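You operate a simulated robot arm through the tools that you are given. There is no shell and no other tool.

You are at the controls of a simulated robot arm. One attempt, no reset.

Task
Level the stand by the red knob and flush both sinks through.
Fine: level it first; leave the black knob alone and park the tap again.
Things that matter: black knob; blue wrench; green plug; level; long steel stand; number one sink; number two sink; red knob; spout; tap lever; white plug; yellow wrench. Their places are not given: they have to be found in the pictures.

It is judged by the outcome, as a careful person would: the job done as asked, and still so three seconds after it is handed in. It fails if anything else is knocked over, pushed out of place, dropped, spilled or broken.

Robot
A 7-joint arm with a two-finger parallel gripper, fixed in place. Base frame: the origin is on the floor under the middle of its stand, x ahead of it, y to its left, z up; the work surface is at about z = 880. Units: mm, degrees, N and s.
It reaches about 1479 mm from its shoulder. Its first joint turns from -166.0 to 166.0 degrees. Payload 4.4 kg.
Tool frame: the origin (TCP) lies between the finger pads and is the grasp point; the fingertips stand 23 mm ahead of it; z points along the fingers, y is the line along which they close. The gripper opens to 94 mm. The fingers are 38 mm wide and 10 mm thick; the gripper's body (54 by 96 mm) begins 39 mm behind the TCP.
Orientation is that of the tool frame in the base frame, as a unit quaternion [x, y, z, w]. With the fingers straight down and closing along the base's y, the tool's x points along the base's -x, its y along +y and its z along -z.

Tools
- The arm moves only by the tool drive_tool. Its argument "targets" is a list of rows, each an object (a shift or turn left out is 0, a gripper value left out holds the last) with "fingers": the opening, from 0 (shut) to 1 (fully open); "offset": the shift along the base's x, y, z in m, a list of three; "turn": the turn, a rotation vector about the base's x, y, z in degrees, a list of three. In form: [{"fingers": fingers, "offset": [x, y, z], "turn": [wx, wy, wz]}, ...]. A call has 1 to 20 rows; each row is the pose to reach, as a shift and turn from the pose commanded when the call began. A row lasts 0.2 s, in which the tool goes at most 50 mm and 8.6 degrees; a call with a longer step from one row to the next is refused whole, and so is a gripper value outside its range. Where a pose cannot be reached the arm comes as near as it can. A force on the tool above 90 N (or 10 N above the force at the start of the call, whichever is more), or a blocked arm, ends the call early, and 0.2 s more pass. Each finger travels about 72 mm/s and halts on what it meets, pressing with about 42 N; the grip force reading is that of the motor and also rises with nothing between the fingers. The clock runs only during rows and for 0.2 s after the last one: add rows that repeat a pose to give the fingers time. It gives the time, the measured TCP pose, the force on the tool (base axes), the opening and the grip force at its end, in the units of the frame above (readings bear some noise), with the torque about the TCP (base axes, N m) and any sound that the robot's microphone picked up.
- Cameras (640 x 400 px; columns grow to the right, rows downward): "scene" is fixed at [49.3, 500.2, 1658.6]; the picture's right is [0.03, -1.00, 0.00], its down [-0.61, -0.02, -0.79] and it looks along [0.79, 0.02, -0.61] (base axes); focal length 237 px, centre (320, 200). "wrist" rides on the gripper at [86, 16, -74] in the tool frame; the picture's right is [-0.18, 0.98, 0.00], its down [-0.58, -0.11, -0.81] and it looks along [-0.79, -0.15, 0.59] (tool axes); focal length 243 px, centre (320, 200).
- camera(camera): a new picture of that camera. The clock stands still meanwhile.
- probe_pixels(camera, pixels): for up to 12 pixels [column, row] of the newest picture of that camera ("zoom" is the newest enlarged one), the place [x, y, z] in the base frame of the surface seen there, good to about 2 mm. The clock stands still meanwhile.
- enlarge(camera, box): a new picture of the part [left, top, right, bottom] of that camera's present view, enlarged. The clock stands still meanwhile.
- hand_in(): hands the job in; it is judged then, once.

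Leave the gripper open and the arm clear of the work at the hand-in unless told otherwise.

The tools are called after "Request:" as name(argument=value, ...) on one line, values as JSON. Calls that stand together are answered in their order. drive_tool: Moves the arm, as the interface text tells. Its arguments: {"type":"object","properties":{"targets":{"type":"array","items":{"type":"object","properties":{"fingers":{"type":"number"},"offset":{"type":"array","items":{"type":"number"}},"turn":{"type":"array","items":{"type":"number"}}}}}},"required":["targets"]} The other tools are called the same way: camera (camera) takes a picture; probe_pixels (camera, pixels) gives the place of the surface under pixels of a picture; enlarge (camera, box) takes an enlarged picture of a part of a camera's view; hand_in () hands the job in.

At the start:

```text
time_s: 0.0
ee_pos: [703.3, 397.6, 1362.0]
tcp_rot: [0.0, 1.0, 0.0, 0.0]
wrist_force: [-0.1, 0.1, -0.4]
moment: [-0.01, 0.0, -0.04]
opening: 94.1
grip_force: 0.0
```

scene: 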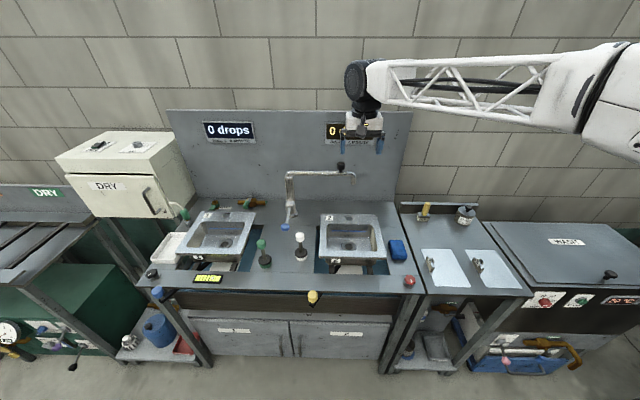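
wrist: 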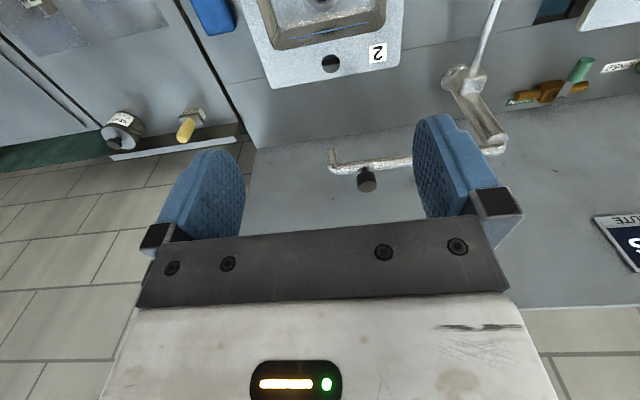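

I see a steel stand with two sinks, a swivel tap between them, a yellow level at about (207,279), a red knob at (409,281), a black knob at (152,273), and plugs. I'll enlarge several parts of the scene to look more closely.

Request:
enlarge(camera="scene", box=[140, 190, 300, 300])

Request:
enlarge(camera="scene", box=[270, 150, 430, 300])

Request:
enlarge(camera="scene", box=[140, 250, 430, 400])

Request:
enlarge(camera="scene", box=[180, 100, 400, 240])

Request:
enlarge(camera="scene", box=[0, 100, 220, 400])

Request:
enlarge(camera="scene", box=[380, 180, 640, 390])

```text
3.64 times, centred on (220, 245) of scene
```

zoom: 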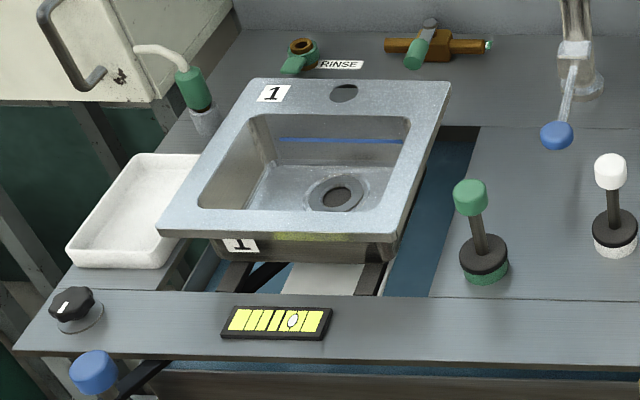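

```text
2.67 times, centred on (350, 225) of scene
```

zoom: 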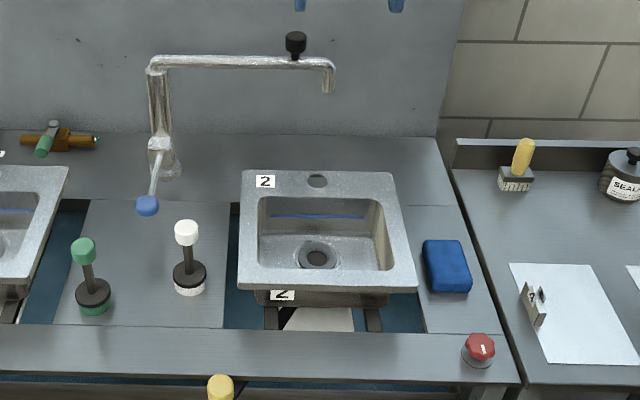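

```text
2.21 times, centred on (285, 325) of scene
```

zoom: 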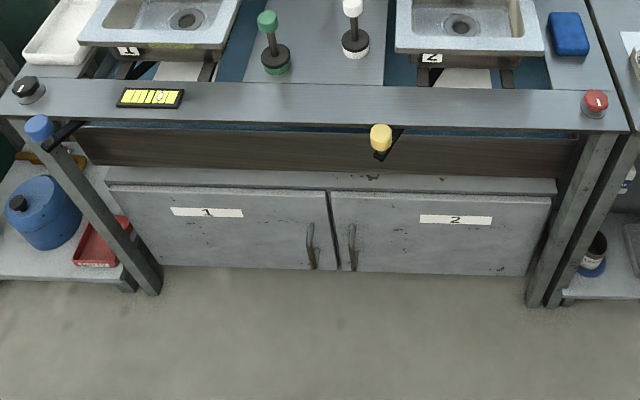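

```text
2.86 times, centred on (290, 170) of scene
```

zoom: 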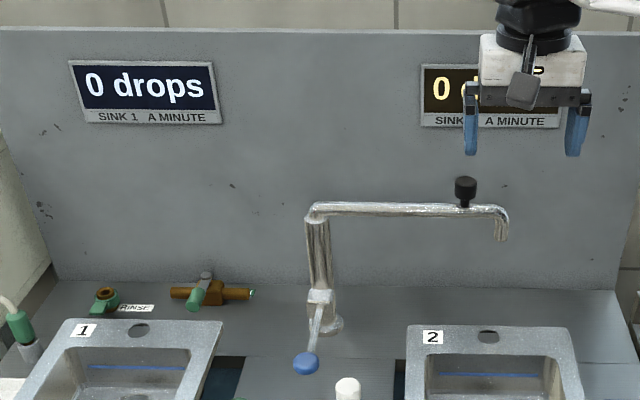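

```text
1.33 times, centred on (110, 250) of scene
```

zoom: 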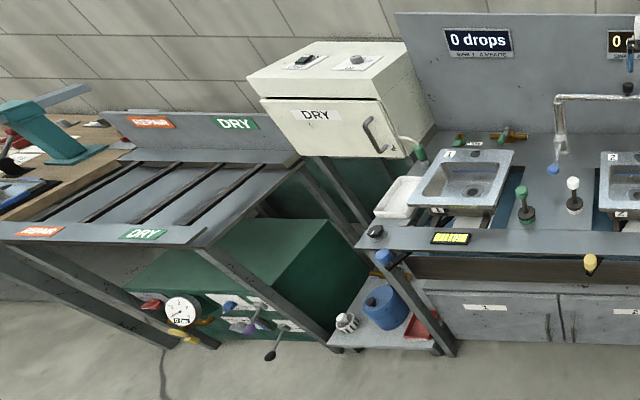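

```text
1.90 times, centred on (510, 285) of scene
```

zoom: 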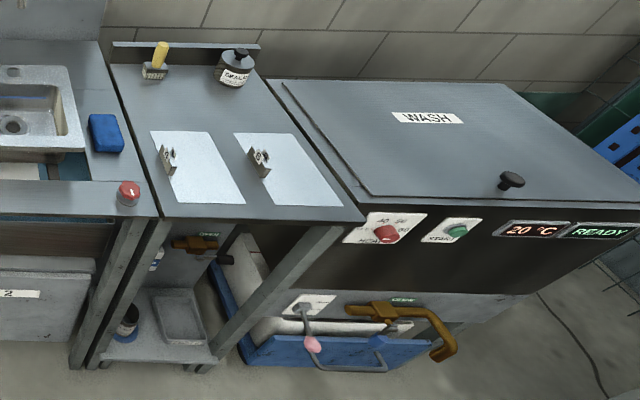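

I'll probe main items in the plain scene view for their places: knobs, level, tap, spout, lever, plugs, sink drains, wrenches.

Request:
camera(camera="scene")

Request:
probe_pixels(camera="scene", pixels=[[409, 280], [152, 273], [207, 279], [340, 165], [355, 180], [288, 178], [286, 227], [262, 244], [299, 237], [225, 242], [348, 246], [313, 296]])

Request:
probe_pixels(camera="scene", pixels=[[157, 293], [264, 262], [301, 256], [290, 215], [409, 288], [397, 250], [280, 290], [200, 250], [247, 215], [325, 215], [383, 260], [320, 257]])

```text
taken
```

scene: 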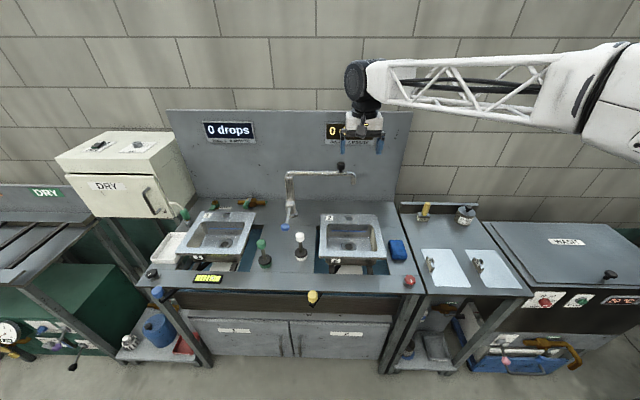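

```text
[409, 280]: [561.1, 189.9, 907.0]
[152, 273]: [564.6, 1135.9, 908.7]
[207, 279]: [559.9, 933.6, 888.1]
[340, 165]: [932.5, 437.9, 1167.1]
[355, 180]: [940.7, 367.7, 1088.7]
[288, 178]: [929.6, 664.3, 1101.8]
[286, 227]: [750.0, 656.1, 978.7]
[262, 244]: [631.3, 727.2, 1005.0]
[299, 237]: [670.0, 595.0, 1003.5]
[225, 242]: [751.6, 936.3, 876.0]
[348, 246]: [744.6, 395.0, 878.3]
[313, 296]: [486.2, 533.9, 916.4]
```

```text
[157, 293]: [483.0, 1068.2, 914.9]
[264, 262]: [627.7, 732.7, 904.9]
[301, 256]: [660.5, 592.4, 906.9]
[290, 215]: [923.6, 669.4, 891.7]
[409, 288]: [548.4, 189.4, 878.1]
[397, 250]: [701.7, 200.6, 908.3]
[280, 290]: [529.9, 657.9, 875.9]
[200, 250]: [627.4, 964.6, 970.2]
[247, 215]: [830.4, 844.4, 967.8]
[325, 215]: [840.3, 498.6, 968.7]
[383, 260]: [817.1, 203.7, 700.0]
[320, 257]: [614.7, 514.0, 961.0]
```

The stand is raised about the deck at z≈880. I'll zoom tightly on the level, both knobs, the wrenches and the tap lever.

Request:
enlarge(camera="scene", box=[185, 265, 230, 293])

Request:
enlarge(camera="scene", box=[385, 265, 433, 295])

Request:
enlarge(camera="scene", box=[136, 258, 192, 313])

Request:
enlarge(camera="scene", box=[285, 280, 345, 317])

Request:
enlarge(camera="scene", box=[265, 190, 315, 270])

Request:
enlarge(camera="scene", box=[310, 205, 400, 280])

Request:
enlarge(camera="scene", box=[170, 190, 270, 280])

```text
14.22 times, centred on (208, 279) of scene
```

zoom: 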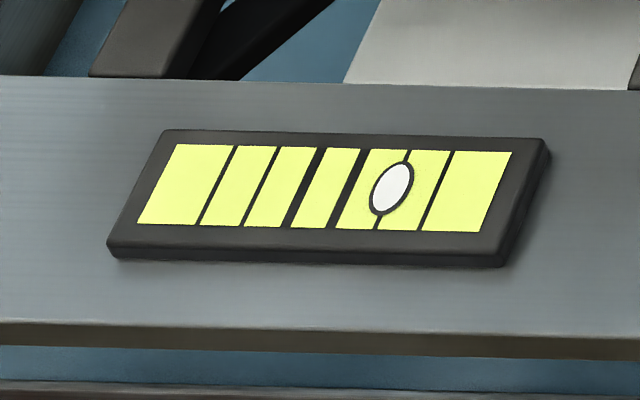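

```text
13.33 times, centred on (409, 280) of scene
```

zoom: 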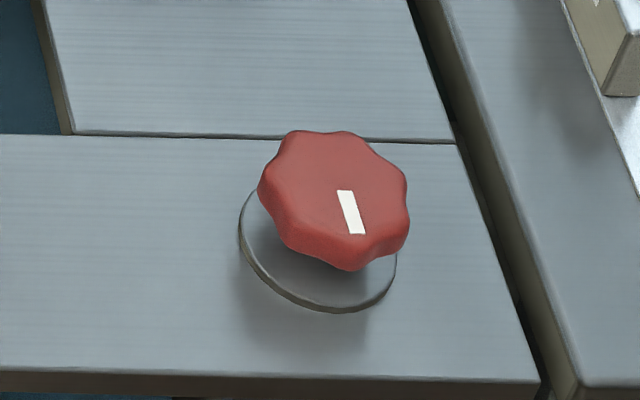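

```text
7.27 times, centred on (164, 286) of scene
```

zoom: 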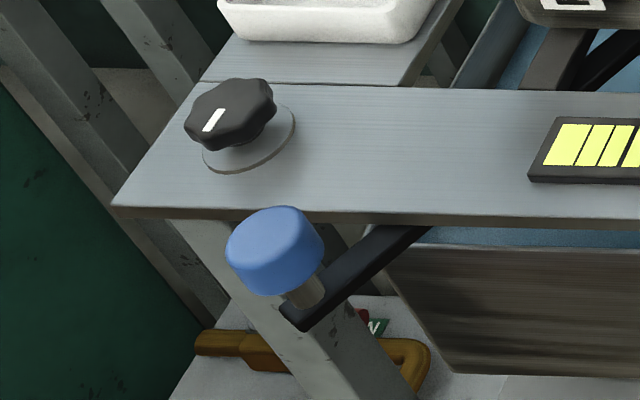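

```text
10.67 times, centred on (315, 298) of scene
```

zoom: 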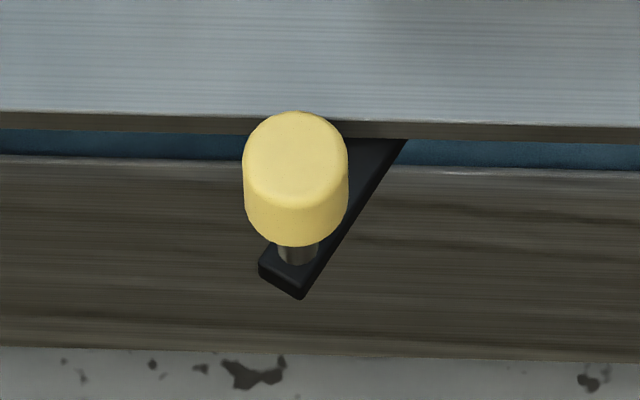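

```text
5.00 times, centred on (290, 230) of scene
```

zoom: 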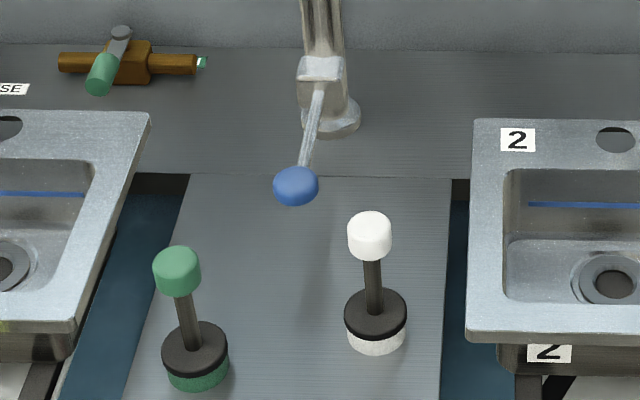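

```text
5.33 times, centred on (355, 242) of scene
```

zoom: 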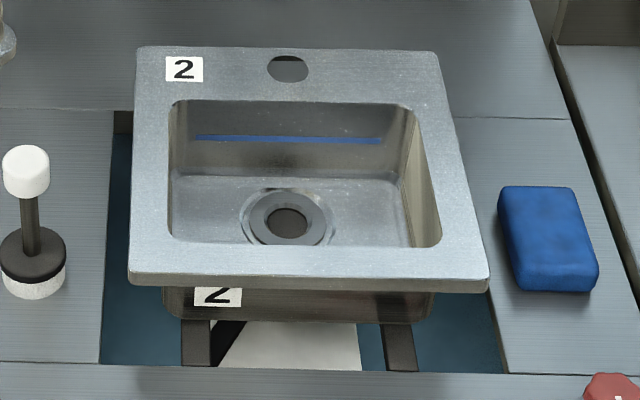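

```text
4.44 times, centred on (220, 235) of scene
```

zoom: 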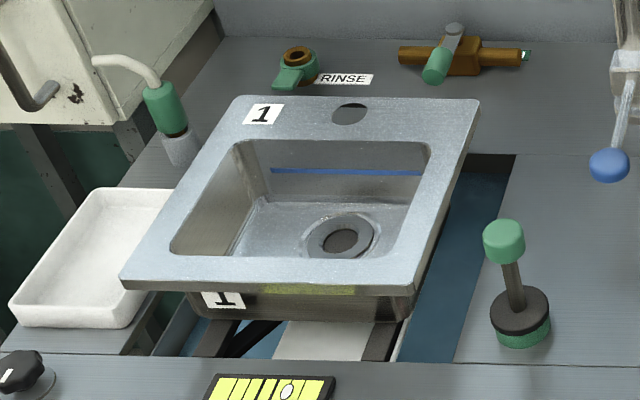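

The bubble sits right of centre, so the right end looks high. Before reaching for the red knob at (409,281), I'll probe the knob's edges and what is around it, including the bench to its right and the blue sponge at (397,250).

Request:
enlarge(camera="scene", box=[380, 235, 476, 295])

Request:
probe_pixels(camera="scene", pixels=[[404, 280], [414, 281], [409, 275], [410, 284], [430, 262], [433, 255], [440, 275], [420, 288], [428, 270], [470, 287], [397, 240], [405, 258]])

Request:
camera(camera="wrist")

```text
6.67 times, centred on (428, 265) of scene
```

zoom: 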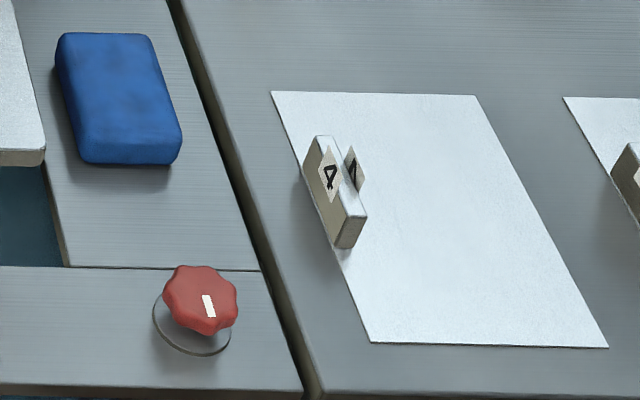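

```text
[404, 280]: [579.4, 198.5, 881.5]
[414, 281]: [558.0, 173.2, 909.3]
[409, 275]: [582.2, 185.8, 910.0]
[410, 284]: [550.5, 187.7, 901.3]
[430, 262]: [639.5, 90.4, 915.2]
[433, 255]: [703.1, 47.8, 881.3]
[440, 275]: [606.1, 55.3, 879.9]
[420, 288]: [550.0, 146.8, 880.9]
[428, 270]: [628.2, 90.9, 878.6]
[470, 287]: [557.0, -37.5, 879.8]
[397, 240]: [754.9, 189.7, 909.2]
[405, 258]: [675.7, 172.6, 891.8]
```

```text
taken
```

wrist: 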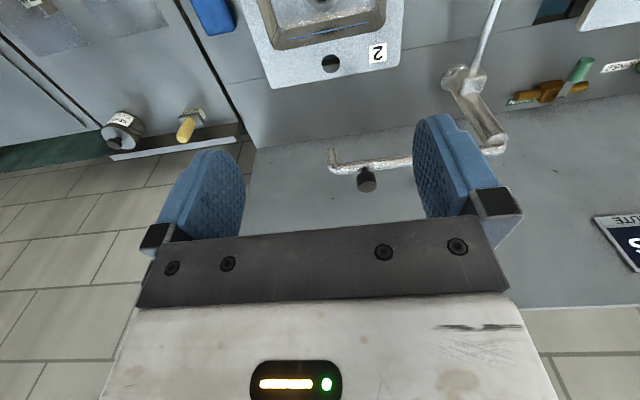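

I'll zoom on the red knob and probe its rim to find its exact axis.

Request:
enlarge(camera="scene", box=[393, 268, 425, 292])

Request:
probe_pixels(camera="zoom", pixels=[[320, 190], [240, 190], [400, 200], [330, 120], [340, 250], [340, 290], [290, 120], [380, 130], [250, 160], [330, 160], [350, 200], [390, 260]])

```text
16.00 times, centred on (409, 280) of scene
```

zoom: 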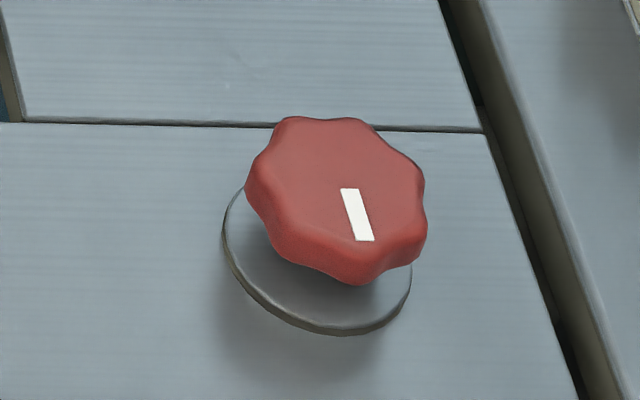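

```text
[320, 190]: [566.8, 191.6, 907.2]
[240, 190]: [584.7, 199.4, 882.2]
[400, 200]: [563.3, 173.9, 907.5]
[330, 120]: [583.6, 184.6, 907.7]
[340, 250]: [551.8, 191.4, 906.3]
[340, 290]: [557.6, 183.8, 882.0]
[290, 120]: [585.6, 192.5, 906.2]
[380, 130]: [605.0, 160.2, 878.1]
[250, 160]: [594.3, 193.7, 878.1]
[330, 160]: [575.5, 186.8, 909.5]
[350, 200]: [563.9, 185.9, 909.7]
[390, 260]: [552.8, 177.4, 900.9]
```

The red knob's axis is about (566, 188), top z≈909, 40 mm across. I'll bring the open gripper above it at z≈1000, clear of the sink and tap.

Request:
drive_tool(targets=[{"offset": [-0.0137, -0.021, -0.0362], "fingers": 1}, {"offset": [-0.0274, -0.042, -0.0724]}, {"offset": [-0.0411, -0.063, -0.1086]}, {"offset": [-0.0548, -0.084, -0.1448]}, {"offset": [-0.0685, -0.105, -0.181]}, {"offset": [-0.0822, -0.126, -0.2172]}, {"offset": [-0.0959, -0.147, -0.2534]}, {"offset": [-0.1096, -0.168, -0.2896]}, {"offset": [-0.1233, -0.189, -0.3258]}, {"offset": [-0.137, -0.21, -0.362]}, {"offset": [-0.137, -0.21, -0.362]}])

```text
time_s: 2.4
ee_pos: [562.9, 187.2, 1000.5]
tcp_rot: [0.0, 1.0, 0.0, 0.0]
wrist_force: [-0.2, 0.8, 0.3]
moment: [0.01, 0.02, -0.01]
opening: 94.0
grip_force: 0.1
```

The arm is above the knob. I'll take wrist and scene pictures to check alignment.

Request:
camera(camera="wrist")

Request:
enlarge(camera="scene", box=[360, 210, 456, 300])

```text
taken
```

wrist: 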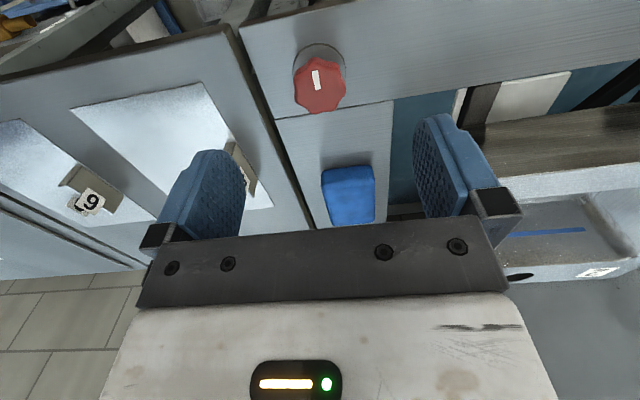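

```text
4.44 times, centred on (408, 255) of scene
```

zoom: 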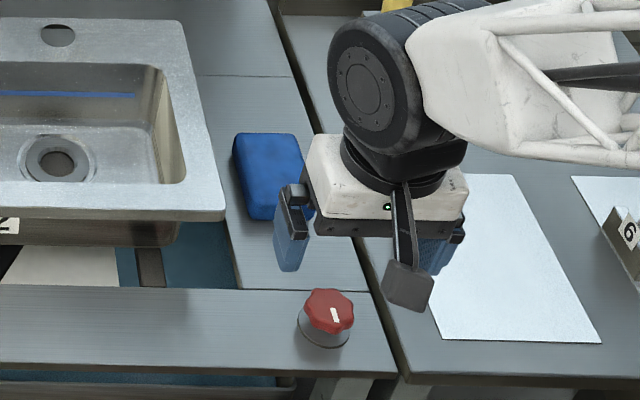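

I'll probe the knob in the wrist picture at (320,90) to confirm its axis with the closer camera.

Request:
probe_pixels(camera="wrist", pixels=[[320, 86], [296, 90], [345, 90], [320, 110], [318, 68], [318, 50], [320, 100], [350, 185], [230, 160], [205, 190]])

```text
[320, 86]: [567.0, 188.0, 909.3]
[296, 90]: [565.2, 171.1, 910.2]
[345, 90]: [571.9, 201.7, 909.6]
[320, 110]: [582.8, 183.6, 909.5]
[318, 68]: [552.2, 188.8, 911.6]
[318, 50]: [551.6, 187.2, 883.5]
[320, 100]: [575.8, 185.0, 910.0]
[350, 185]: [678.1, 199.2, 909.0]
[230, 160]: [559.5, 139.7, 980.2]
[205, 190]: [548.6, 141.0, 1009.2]
```

The knob axis is (567, 187.5). I'll shift +4 mm in x and descend to z≈909 (tips ≈886, just above the base disc), then check.

Request:
drive_tool(targets=[{"offset": [0.004, 0.0, -0.03]}, {"offset": [0.004, 0.0, -0.06]}, {"offset": [0.004, 0.0, -0.08]}, {"offset": [0.004, 0.0, -0.091]}, {"offset": [0.004, 0.0, -0.091]}])

Request:
enlarge(camera="scene", box=[370, 230, 450, 300])

Request:
enlarge(camera="scene", box=[185, 265, 230, 293])

```text
time_s: 3.6
ee_pos: [567.5, 189.3, 908.3]
tcp_rot: [-0.001, 1.0, 0.0, 0.0]
wrist_force: [0.0, -0.1, -0.1]
moment: [0.01, 0.03, 0.01]
opening: 93.9
grip_force: 0.1
```

```text
5.71 times, centred on (410, 265) of scene
```

zoom: 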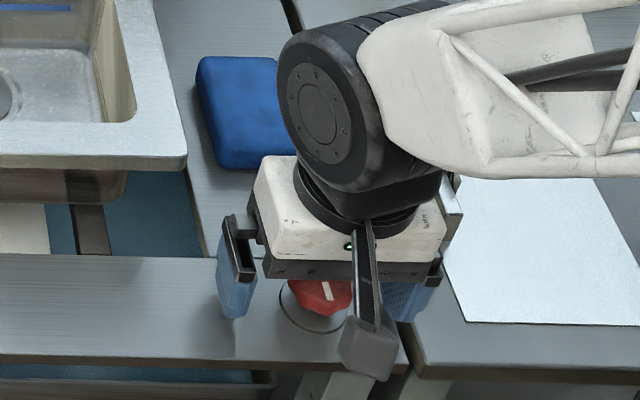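

```text
14.22 times, centred on (208, 279) of scene
```

zoom: 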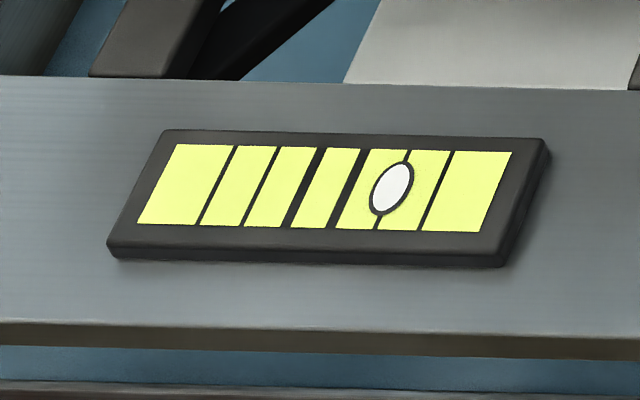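

Fingers straddle the knob. I'll close them with a few dwell rows.

Request:
drive_tool(targets=[{"fingers": 0.0}, {"fingers": 0.0}, {"fingers": 0.0}, {"fingers": 0.0}])

```text
time_s: 4.6
ee_pos: [566.1, 186.9, 907.6]
tcp_rot: [0.0, 1.0, 0.0, -0.001]
wrist_force: [0.6, -84.6, 7.5]
moment: [-0.42, 0.15, -0.18]
opening: 41.2
grip_force: 42.5
```

The fingers hold the knob (opening 41 mm), but there's an 84 N side force in −y: the knob is slightly off-centre in the grip. I'll ease the tool −1 mm in y to relieve it and read again.

Request:
drive_tool(targets=[{"offset": [0, -0.0005, 0]}, {"offset": [0, -0.001, 0]}])

```text
time_s: 5.2
ee_pos: [566.9, 186.5, 908.6]
tcp_rot: [0.0, 1.0, 0.001, -0.001]
wrist_force: [-3.4, -84.2, 0.2]
moment: [-0.31, 0.78, -0.25]
opening: 40.6
grip_force: 41.8
```

The force is unchanged while the opening shrank to 40.6: only the −y finger is bearing. I'll keep shifting −y in small steps until both bear.

Request:
drive_tool(targets=[{"offset": [0, -0.0005, 0]}, {"offset": [0, -0.001, 0]}, {"offset": [0, -0.0015, 0]}])

```text
time_s: 6.0
ee_pos: [567.4, 185.2, 909.1]
tcp_rot: [-0.001, 1.0, 0.0, 0.0]
wrist_force: [0.9, -83.6, -7.2]
moment: [-0.56, -0.11, -0.2]
opening: 37.6
grip_force: 41.3
```

Opening is now 37.6 and still one-sided. Continue −y in small steps.

Request:
drive_tool(targets=[{"offset": [0, -0.0005, 0]}, {"offset": [0, -0.001, 0]}, {"offset": [0, -0.0015, 0]}])

```text
time_s: 6.8
ee_pos: [567.3, 184.9, 908.1]
tcp_rot: [0.001, 1.0, 0.0, 0.0]
wrist_force: [-11.9, -33.5, -4.6]
moment: [-0.34, 0.39, -0.07]
opening: 37.1
grip_force: 45.0
```

Nearly centred now (−33 N). I'll shift another −0.3 mm and then turn the knob +15° about vertical (anticlockwise from above) to learn the bubble's response.

Request:
drive_tool(targets=[{"offset": [0, -0.0003, 0]}, {"offset": [0, -0.0003, 0], "turn": [0, 0, 5]}, {"offset": [0, -0.0003, 0], "turn": [0, 0, 10]}, {"offset": [0, -0.0003, 0], "turn": [0, 0, 15]}, {"offset": [0, -0.0003, 0], "turn": [0, 0, 15]}])

Request:
enlarge(camera="scene", box=[185, 265, 230, 293])

Request:
camera(camera="wrist")

```text
time_s: 8.0
ee_pos: [569.0, 183.9, 909.6]
tcp_rot: [-0.131, 0.991, 0.0, 0.0]
wrist_force: [-18.2, 15.5, -5.3]
moment: [0.24, 0.26, 0.07]
opening: 37.3
grip_force: 45.2
```

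```text
14.22 times, centred on (208, 279) of scene
```

zoom: 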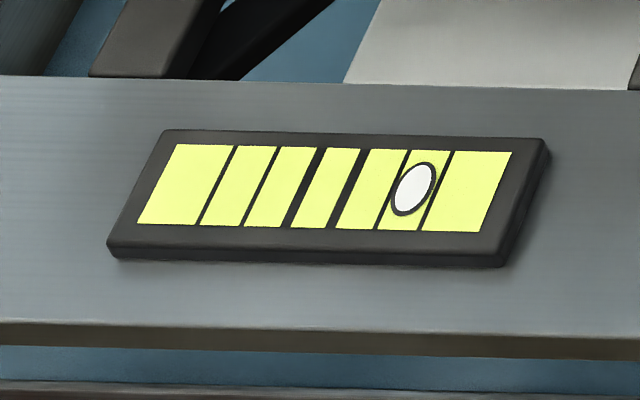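

```text
taken
```

wrist: 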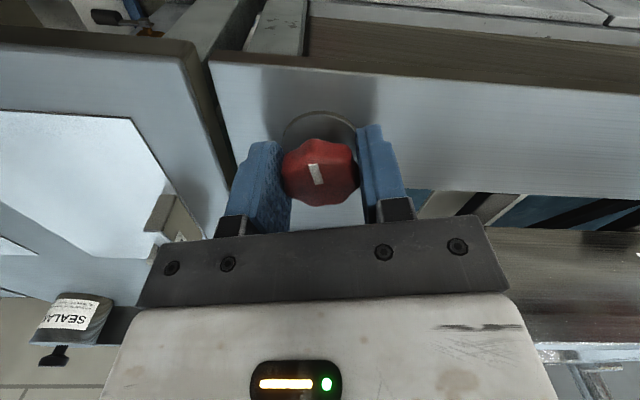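

Bubble moved right (391→414 px in zoom), so anticlockwise is wrong. Rate ≈1.5 px/deg, centre ≈326 px. I'll turn clockwise by 50° from here and look again.

Request:
drive_tool(targets=[{"turn": [0, 0, -6]}, {"turn": [0, 0, -12]}, {"turn": [0, 0, -18]}, {"turn": [0, 0, -24]}, {"turn": [0, 0, -30]}, {"turn": [0, 0, -36]}, {"turn": [0, 0, -42]}, {"turn": [0, 0, -48]}, {"turn": [0, 0, -50]}, {"turn": [0, 0, -50]}])

Request:
enlarge(camera="scene", box=[185, 265, 230, 293])

Request:
camera(camera="wrist")

```text
time_s: 10.2
ee_pos: [570.7, 183.4, 909.9]
tcp_rot: [0.301, 0.954, 0.001, 0.002]
wrist_force: [20.8, 18.8, -18.4]
moment: [-0.21, -0.18, 0.02]
opening: 37.4
grip_force: 44.6
stopped in row 10: the force on the tool passed its limit at 91 N (the readings are from after the stop); the commanded pose is now the measured one
```

```text
14.22 times, centred on (208, 279) of scene
```

zoom: 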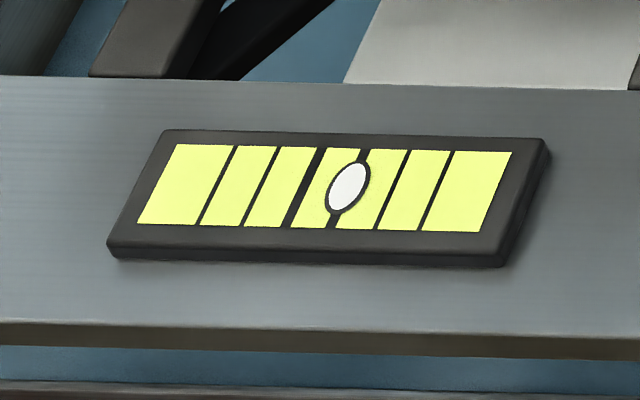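

```text
taken
```

wrist: 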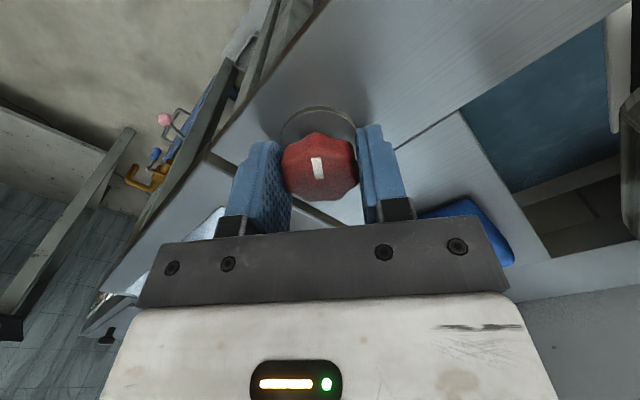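

Bubble is at ≈348 px, heading to 326. About 15° more clockwise. Grip had built up 91 N from off-axis drift; I'll ease toward the force and turn in smaller steps.

Request:
drive_tool(targets=[{"offset": [0.0004, 0.0004, -0.0003], "turn": [0, 0, -3]}, {"offset": [0.0004, 0.0004, -0.0003], "turn": [0, 0, -6]}, {"offset": [0.0004, 0.0004, -0.0003], "turn": [0, 0, -9]}, {"offset": [0.0004, 0.0004, -0.0003], "turn": [0, 0, -12]}, {"offset": [0.0004, 0.0004, -0.0003], "turn": [0, 0, -12]}])

Request:
enlarge(camera="scene", box=[185, 265, 230, 293])

```text
time_s: 11.4
ee_pos: [570.2, 185.7, 909.2]
tcp_rot: [0.4, 0.917, 0.001, 0.002]
wrist_force: [13.2, 30.5, -15.0]
moment: [0.01, 0.17, -0.02]
opening: 37.2
grip_force: 44.8
```

```text
14.22 times, centred on (208, 279) of scene
```

zoom: 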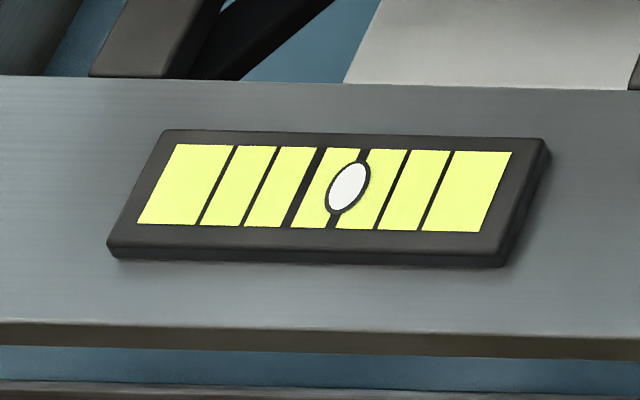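

The bubble did not move this time. I'll check in the wrist picture whether the knob turned with the fingers or slipped.

Request:
enlarge(camera="wrist", box=[220, 80, 420, 230])

Request:
enlarge(camera="scene", box=[380, 240, 444, 300])

```text
2.67 times, centred on (320, 155) of wrist
```

zoom: 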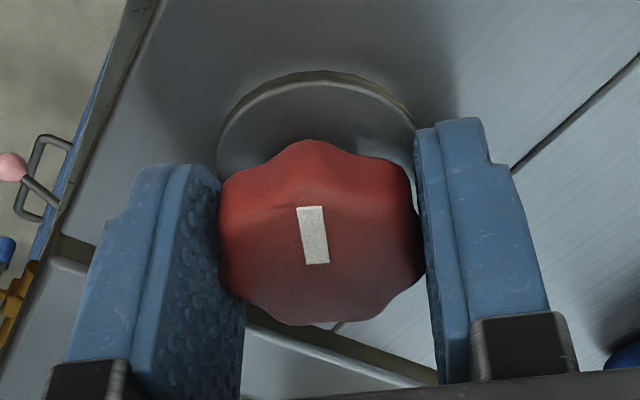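

```text
6.67 times, centred on (412, 270) of scene
```

zoom: 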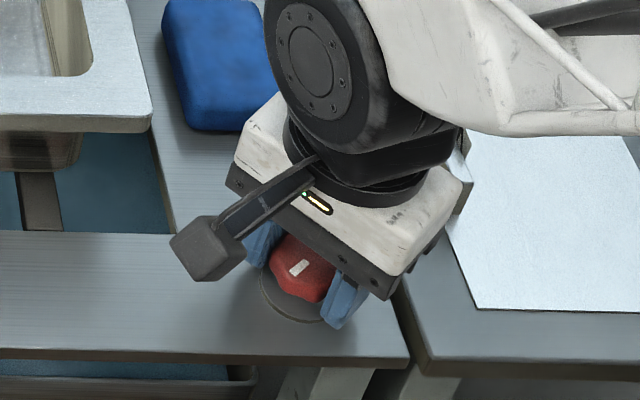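

I'll probe the pointer's ends in a fresh wrist zoom to get the knob's true angle in the base frame.

Request:
enlarge(camera="wrist", box=[270, 110, 370, 180])

Request:
probe_pixels(camera="zoom", pixels=[[300, 210], [330, 330], [320, 270]])

Request:
enlarge(camera="scene", box=[195, 272, 219, 287])

```text
5.71 times, centred on (320, 145) of wrist
```

zoom: 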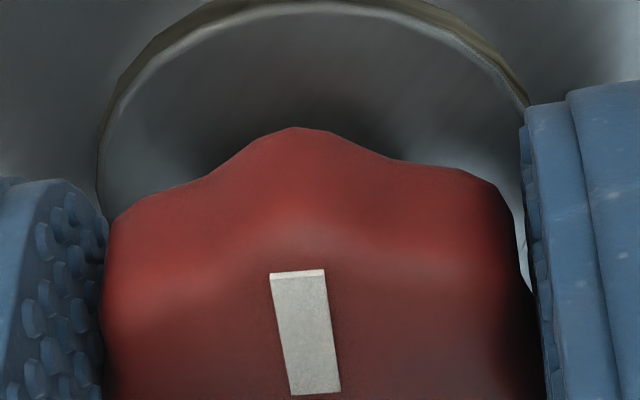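

```text
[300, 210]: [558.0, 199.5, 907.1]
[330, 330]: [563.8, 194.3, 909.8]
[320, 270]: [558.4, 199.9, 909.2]
```

```text
16.00 times, centred on (207, 280) of scene
```

zoom: 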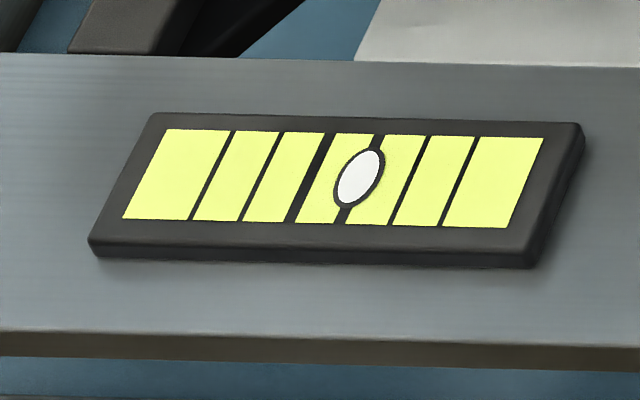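

Pointer now at ≈138° from +x, i.e. the knob did turn ≈−42° overall. The bubble may lag, so I'll wait half a second and look once more.

Request:
drive_tool(targets=[{"turn": [0, 0, 0]}, {"turn": [0, 0, 0]}, {"turn": [0, 0, 0]}])

Request:
enlarge(camera="scene", box=[185, 265, 230, 293])

```text
time_s: 12.2
ee_pos: [570.9, 184.4, 909.3]
tcp_rot: [0.399, 0.917, 0.001, 0.002]
wrist_force: [12.7, 34.7, -15.9]
moment: [-0.06, 0.32, -0.02]
opening: 37.2
grip_force: 45.1
```

```text
14.22 times, centred on (208, 279) of scene
```

zoom: 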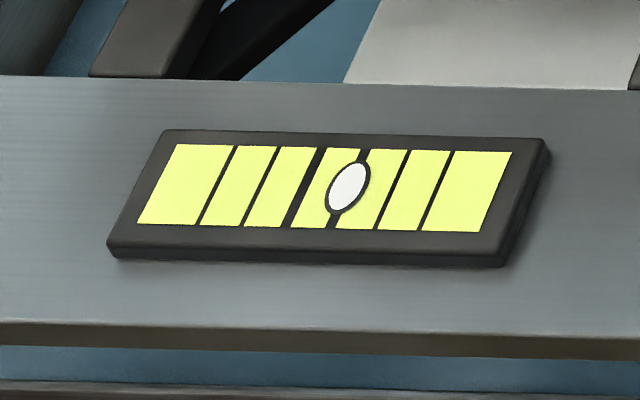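

No lag. I'll turn another −8° and compare both pointer and bubble.

Request:
drive_tool(targets=[{"turn": [0, 0, -4]}, {"turn": [0, 0, -8]}, {"turn": [0, 0, -8]}])

Request:
enlarge(camera="scene", box=[185, 265, 230, 293])

Request:
enlarge(camera="wrist", box=[270, 110, 370, 180])

Request:
probe_pixels(camera="zoom", pixels=[[297, 278], [315, 385]])

```text
time_s: 13.0
ee_pos: [570.4, 185.1, 911.0]
tcp_rot: [0.463, 0.886, 0.001, 0.002]
wrist_force: [37.2, 14.4, -30.0]
moment: [-0.31, 0.06, 0.03]
opening: 37.1
grip_force: 44.7
```

```text
14.22 times, centred on (208, 279) of scene
```

zoom: 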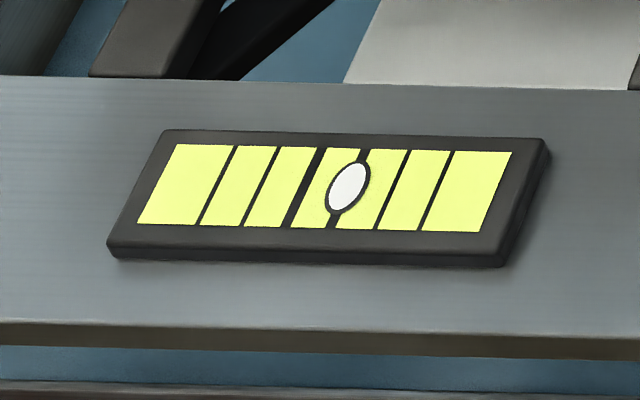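

```text
5.71 times, centred on (320, 145) of wrist
```

zoom: 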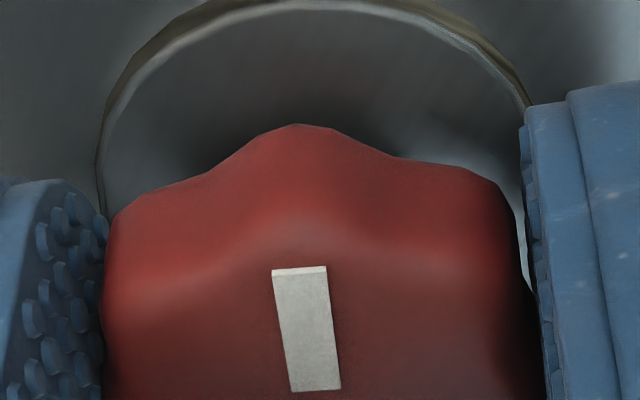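

```text
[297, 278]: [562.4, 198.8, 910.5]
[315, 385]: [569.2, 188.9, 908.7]
```

The pointer turned with the fingers but the bubble held still, and the vertical force grew to −30 N: my stiff grip may be holding the stand's end up. I'll open the fingers and look at the bubble freely.

Request:
drive_tool(targets=[{"fingers": 0.6}, {"fingers": 0.6}, {"fingers": 0.6}])

Request:
enlarge(camera="scene", box=[185, 265, 230, 293])

Request:
camera(camera="wrist")

```text
time_s: 13.8
ee_pos: [568.0, 185.1, 909.3]
tcp_rot: [0.462, 0.887, 0.001, 0.002]
wrist_force: [-0.1, 0.0, 0.6]
moment: [0.02, -0.02, 0.04]
opening: 56.7
grip_force: 0.1
```

```text
14.22 times, centred on (208, 279) of scene
```

zoom: 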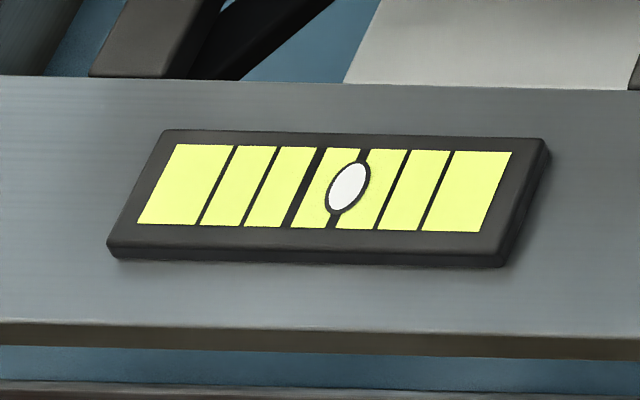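

```text
taken
```

wrist: 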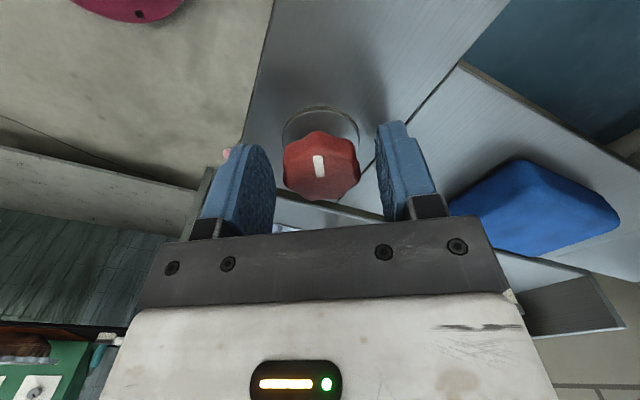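

Bubble unchanged after release, so it's not my grip. I'll swing the open gripper back to a fresh angle around the knob. First I'll probe the knob's centre in the wrist picture near (322,165).

Request:
probe_pixels(camera="wrist", pixels=[[322, 170], [286, 165], [357, 165], [322, 195], [318, 158], [322, 176]])

Request:
enlarge(camera="wrist", box=[250, 90, 400, 220])

```text
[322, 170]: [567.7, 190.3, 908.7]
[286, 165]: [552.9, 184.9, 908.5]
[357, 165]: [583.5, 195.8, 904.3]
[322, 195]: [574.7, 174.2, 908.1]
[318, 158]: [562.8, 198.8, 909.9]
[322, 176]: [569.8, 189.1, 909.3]
```

```text
3.08 times, centred on (325, 155) of wrist
```

zoom: 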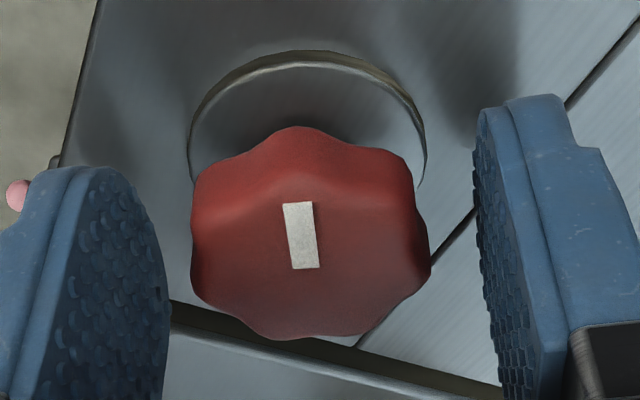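

Knob centre ≈(568,187). I'll rotate the open gripper +80° about the knob (to about +25°), then re-grip.

Request:
drive_tool(targets=[{"offset": [-0.001, 0.0015, 0], "turn": [0, 0, 8]}, {"offset": [-0.001, 0.0015, 0], "turn": [0, 0, 16]}, {"offset": [-0.001, 0.0015, 0], "turn": [0, 0, 24]}, {"offset": [-0.001, 0.0015, 0], "turn": [0, 0, 32]}, {"offset": [-0.001, 0.0015, 0], "turn": [0, 0, 40]}, {"offset": [-0.001, 0.0015, 0], "turn": [0, 0, 48]}, {"offset": [-0.001, 0.0015, 0], "turn": [0, 0, 56]}, {"offset": [-0.001, 0.0015, 0], "turn": [0, 0, 64]}, {"offset": [-0.001, 0.0015, 0], "turn": [0, 0, 72]}, {"offset": [-0.001, 0.0015, 0], "turn": [0, 0, 80]}, {"offset": [-0.001, 0.0015, 0], "turn": [0, 0, 80]}])

Request:
camera(camera="wrist")

Request:
enlarge(camera="scene", box=[185, 265, 230, 293])

```text
time_s: 16.2
ee_pos: [569.4, 186.3, 908.2]
tcp_rot: [-0.215, 0.977, 0.001, 0.0]
wrist_force: [-0.9, 0.2, -0.2]
moment: [-0.02, -0.02, 0.02]
opening: 56.3
grip_force: 0.1
```

```text
taken
```

wrist: 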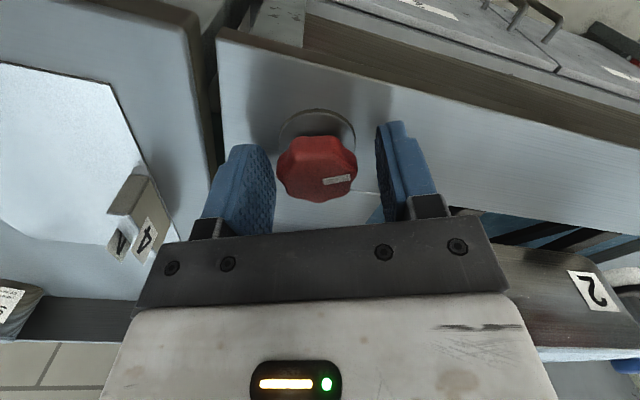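

```text
14.22 times, centred on (208, 279) of scene
```

zoom: 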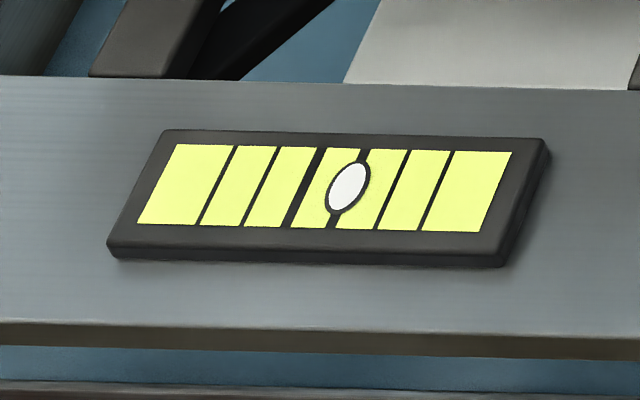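

The pointer stayed put (knob kept its angle). In tool terms the knob sits ≈4 mm off toward the −y finger, so I'll shift by (+2, −3.5) mm, then close.

Request:
drive_tool(targets=[{"offset": [0.002, -0.0035, 0]}, {"offset": [0.002, -0.0035, 0], "fingers": 0.0}, {"offset": [0.002, -0.0035, 0], "fingers": 0.0}, {"offset": [0.002, -0.0035, 0], "fingers": 0.0}])

```text
time_s: 17.2
ee_pos: [571.0, 185.3, 909.7]
tcp_rot: [-0.216, 0.976, 0.003, 0.0]
wrist_force: [-9.6, 31.4, 1.3]
moment: [0.19, 0.07, 0.0]
opening: 36.8
grip_force: 44.8
stopped in row 4: the force on the tool passed its limit at 91 N (the readings are from after the stop); the commanded pose is now the measured one
```

Gripped at 36.8 mm with a moderate 31 N. I'll turn −24° and look at bubble.

Request:
drive_tool(targets=[{"offset": [0, 0.0003, 0], "turn": [0, 0, -4]}, {"offset": [0, 0.0003, 0], "turn": [0, 0, -8]}, {"offset": [0, 0.0003, 0], "turn": [0, 0, -12]}, {"offset": [0, 0.0003, 0], "turn": [0, 0, -16]}, {"offset": [0, 0.0003, 0], "turn": [0, 0, -20]}, {"offset": [0, 0.0003, 0], "turn": [0, 0, -24]}, {"offset": [0, 0.0003, 0], "turn": [0, 0, -24]}])

Request:
enlarge(camera="scene", box=[185, 265, 230, 293])

Request:
camera(camera="wrist")

```text
time_s: 18.8
ee_pos: [571.7, 184.7, 910.5]
tcp_rot: [-0.009, 1.0, 0.001, 0.002]
wrist_force: [8.0, 42.1, -11.3]
moment: [0.2, 0.03, 0.0]
opening: 36.8
grip_force: 45.0
```

```text
14.22 times, centred on (208, 279) of scene
```

zoom: 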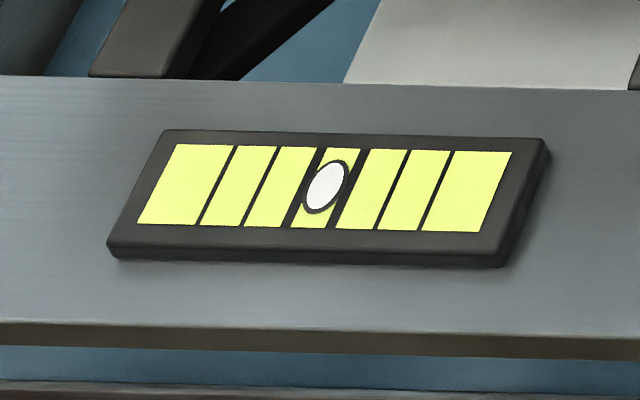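

```text
taken
```

wrist: 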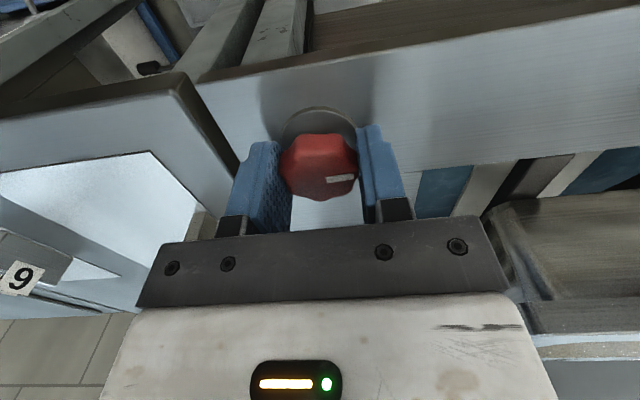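

The bubble is now at ≈326 px, right between the bold lines (it moves in notches of ≈22 px). I'll release the knob, rise clear, and check the level finely.

Request:
drive_tool(targets=[{"fingers": 0.7}, {"fingers": 0.7}, {"fingers": 0.7}, {"offset": [0, 0, 0.03]}, {"offset": [0, 0, 0.07]}, {"offset": [0, 0, 0.11]}])

Request:
enlarge(camera="scene", box=[195, 272, 219, 287])

Request:
enlarge(camera="scene", box=[370, 230, 450, 300])

Request:
enlarge(camera="scene", box=[180, 100, 400, 240])

```text
time_s: 20.2
ee_pos: [569.3, 184.6, 1018.5]
tcp_rot: [-0.008, 1.0, 0.002, 0.001]
wrist_force: [-0.3, -0.3, 0.5]
moment: [0.01, 0.01, -0.03]
opening: 65.7
grip_force: 0.0
```

```text
16.00 times, centred on (207, 280) of scene
```

zoom: 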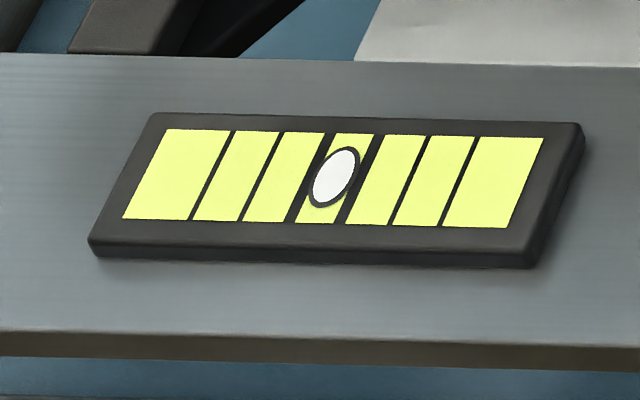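

```text
5.71 times, centred on (410, 265) of scene
```

zoom: 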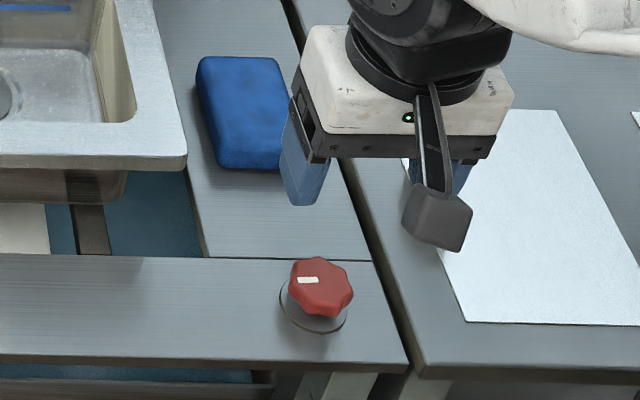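

```text
2.86 times, centred on (290, 170) of scene
```

zoom: 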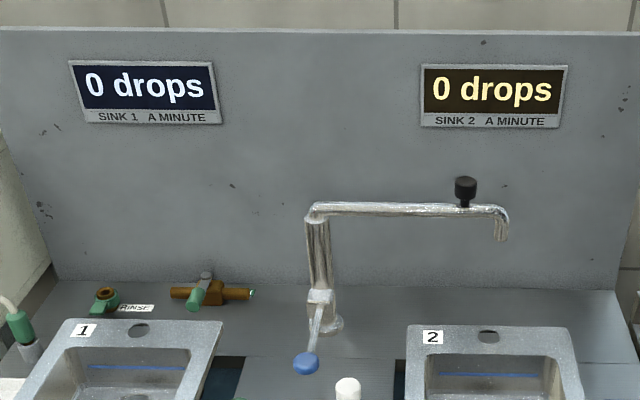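

The level is centred: bubble at 334 px between bold lines at 310 and 361. Both counters read 0 drops. Next I'll move up and left to view the tap and lever closely with the wrist camera (turning back to 0° too).

Request:
drive_tool(targets=[{"offset": [0.01, 0.01, 0.04]}, {"offset": [0.02, 0.05, 0.06]}, {"offset": [0.03, 0.095, 0.07]}, {"offset": [0.045, 0.14, 0.08]}, {"offset": [0.06, 0.185, 0.09]}, {"offset": [0.075, 0.23, 0.1]}, {"offset": [0.09, 0.275, 0.11]}, {"offset": [0.105, 0.32, 0.12]}, {"offset": [0.12, 0.365, 0.123]}, {"offset": [0.135, 0.41, 0.123]}, {"offset": [0.15, 0.455, 0.123]}, {"offset": [0.157, 0.5, 0.123]}, {"offset": [0.157, 0.51, 0.123]}])

Request:
camera(camera="wrist")

Request:
camera(camera="scene")

```text
time_s: 23.0
ee_pos: [729.2, 694.8, 1143.0]
tcp_rot: [-0.009, 1.0, 0.001, 0.001]
wrist_force: [-2.0, 0.4, 0.3]
moment: [0.0, 0.01, -0.02]
opening: 65.9
grip_force: 0.2
```

```text
taken
```

wrist: 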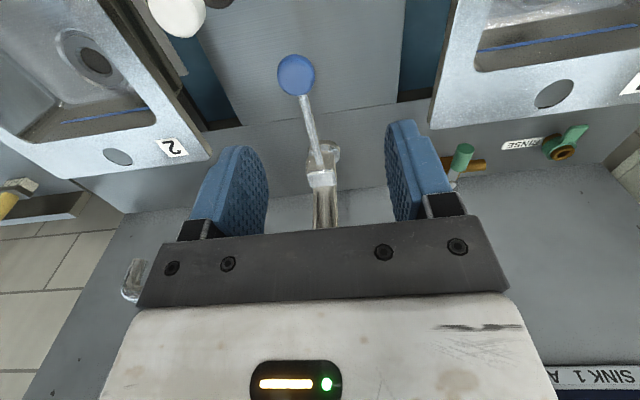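

```text
taken
```

scene: 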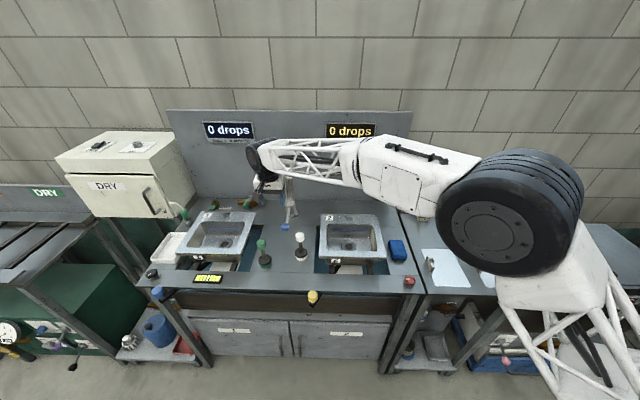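

I'll enlarge the tap lever in the wrist view and probe points on the lever, collar, column, and the spout.

Request:
enlarge(camera="wrist", box=[240, 30, 400, 230])

Request:
probe_pixels(camera="wrist", pixels=[[296, 75], [296, 57], [280, 75], [314, 75], [303, 100], [308, 120], [316, 150], [320, 180], [325, 215], [333, 150], [130, 275], [350, 215]])

Request:
probe_pixels(camera="scene", pixels=[[341, 172], [330, 174], [310, 174], [345, 173], [354, 183], [288, 190], [291, 205], [286, 224], [330, 160], [330, 190], [286, 228], [320, 140]])

```text
2.00 times, centred on (320, 130) of wrist
```

zoom: 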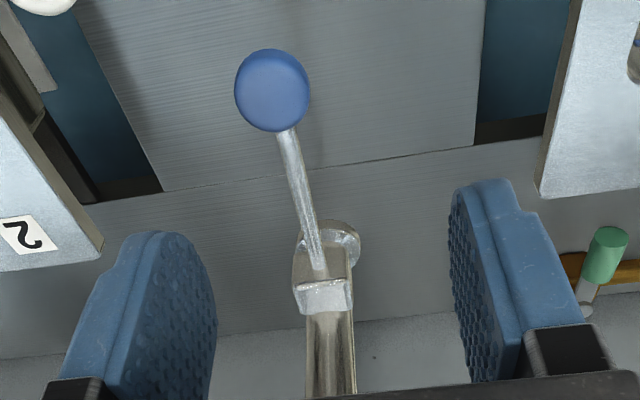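

```text
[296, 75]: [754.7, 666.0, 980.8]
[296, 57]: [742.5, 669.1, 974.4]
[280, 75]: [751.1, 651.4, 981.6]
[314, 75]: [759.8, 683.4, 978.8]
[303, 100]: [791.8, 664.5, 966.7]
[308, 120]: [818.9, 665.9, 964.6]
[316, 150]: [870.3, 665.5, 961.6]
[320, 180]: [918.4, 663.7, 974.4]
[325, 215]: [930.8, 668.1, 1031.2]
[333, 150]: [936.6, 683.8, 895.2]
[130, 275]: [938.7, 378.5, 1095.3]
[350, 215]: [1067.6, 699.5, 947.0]
```

```text
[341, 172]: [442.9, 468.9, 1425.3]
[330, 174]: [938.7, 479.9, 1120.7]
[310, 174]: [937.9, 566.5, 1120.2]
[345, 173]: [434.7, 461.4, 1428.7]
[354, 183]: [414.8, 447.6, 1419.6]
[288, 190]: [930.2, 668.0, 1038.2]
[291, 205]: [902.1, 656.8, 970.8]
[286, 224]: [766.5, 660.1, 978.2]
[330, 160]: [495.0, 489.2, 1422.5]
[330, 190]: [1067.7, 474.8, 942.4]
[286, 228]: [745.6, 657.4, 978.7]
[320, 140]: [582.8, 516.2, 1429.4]
```

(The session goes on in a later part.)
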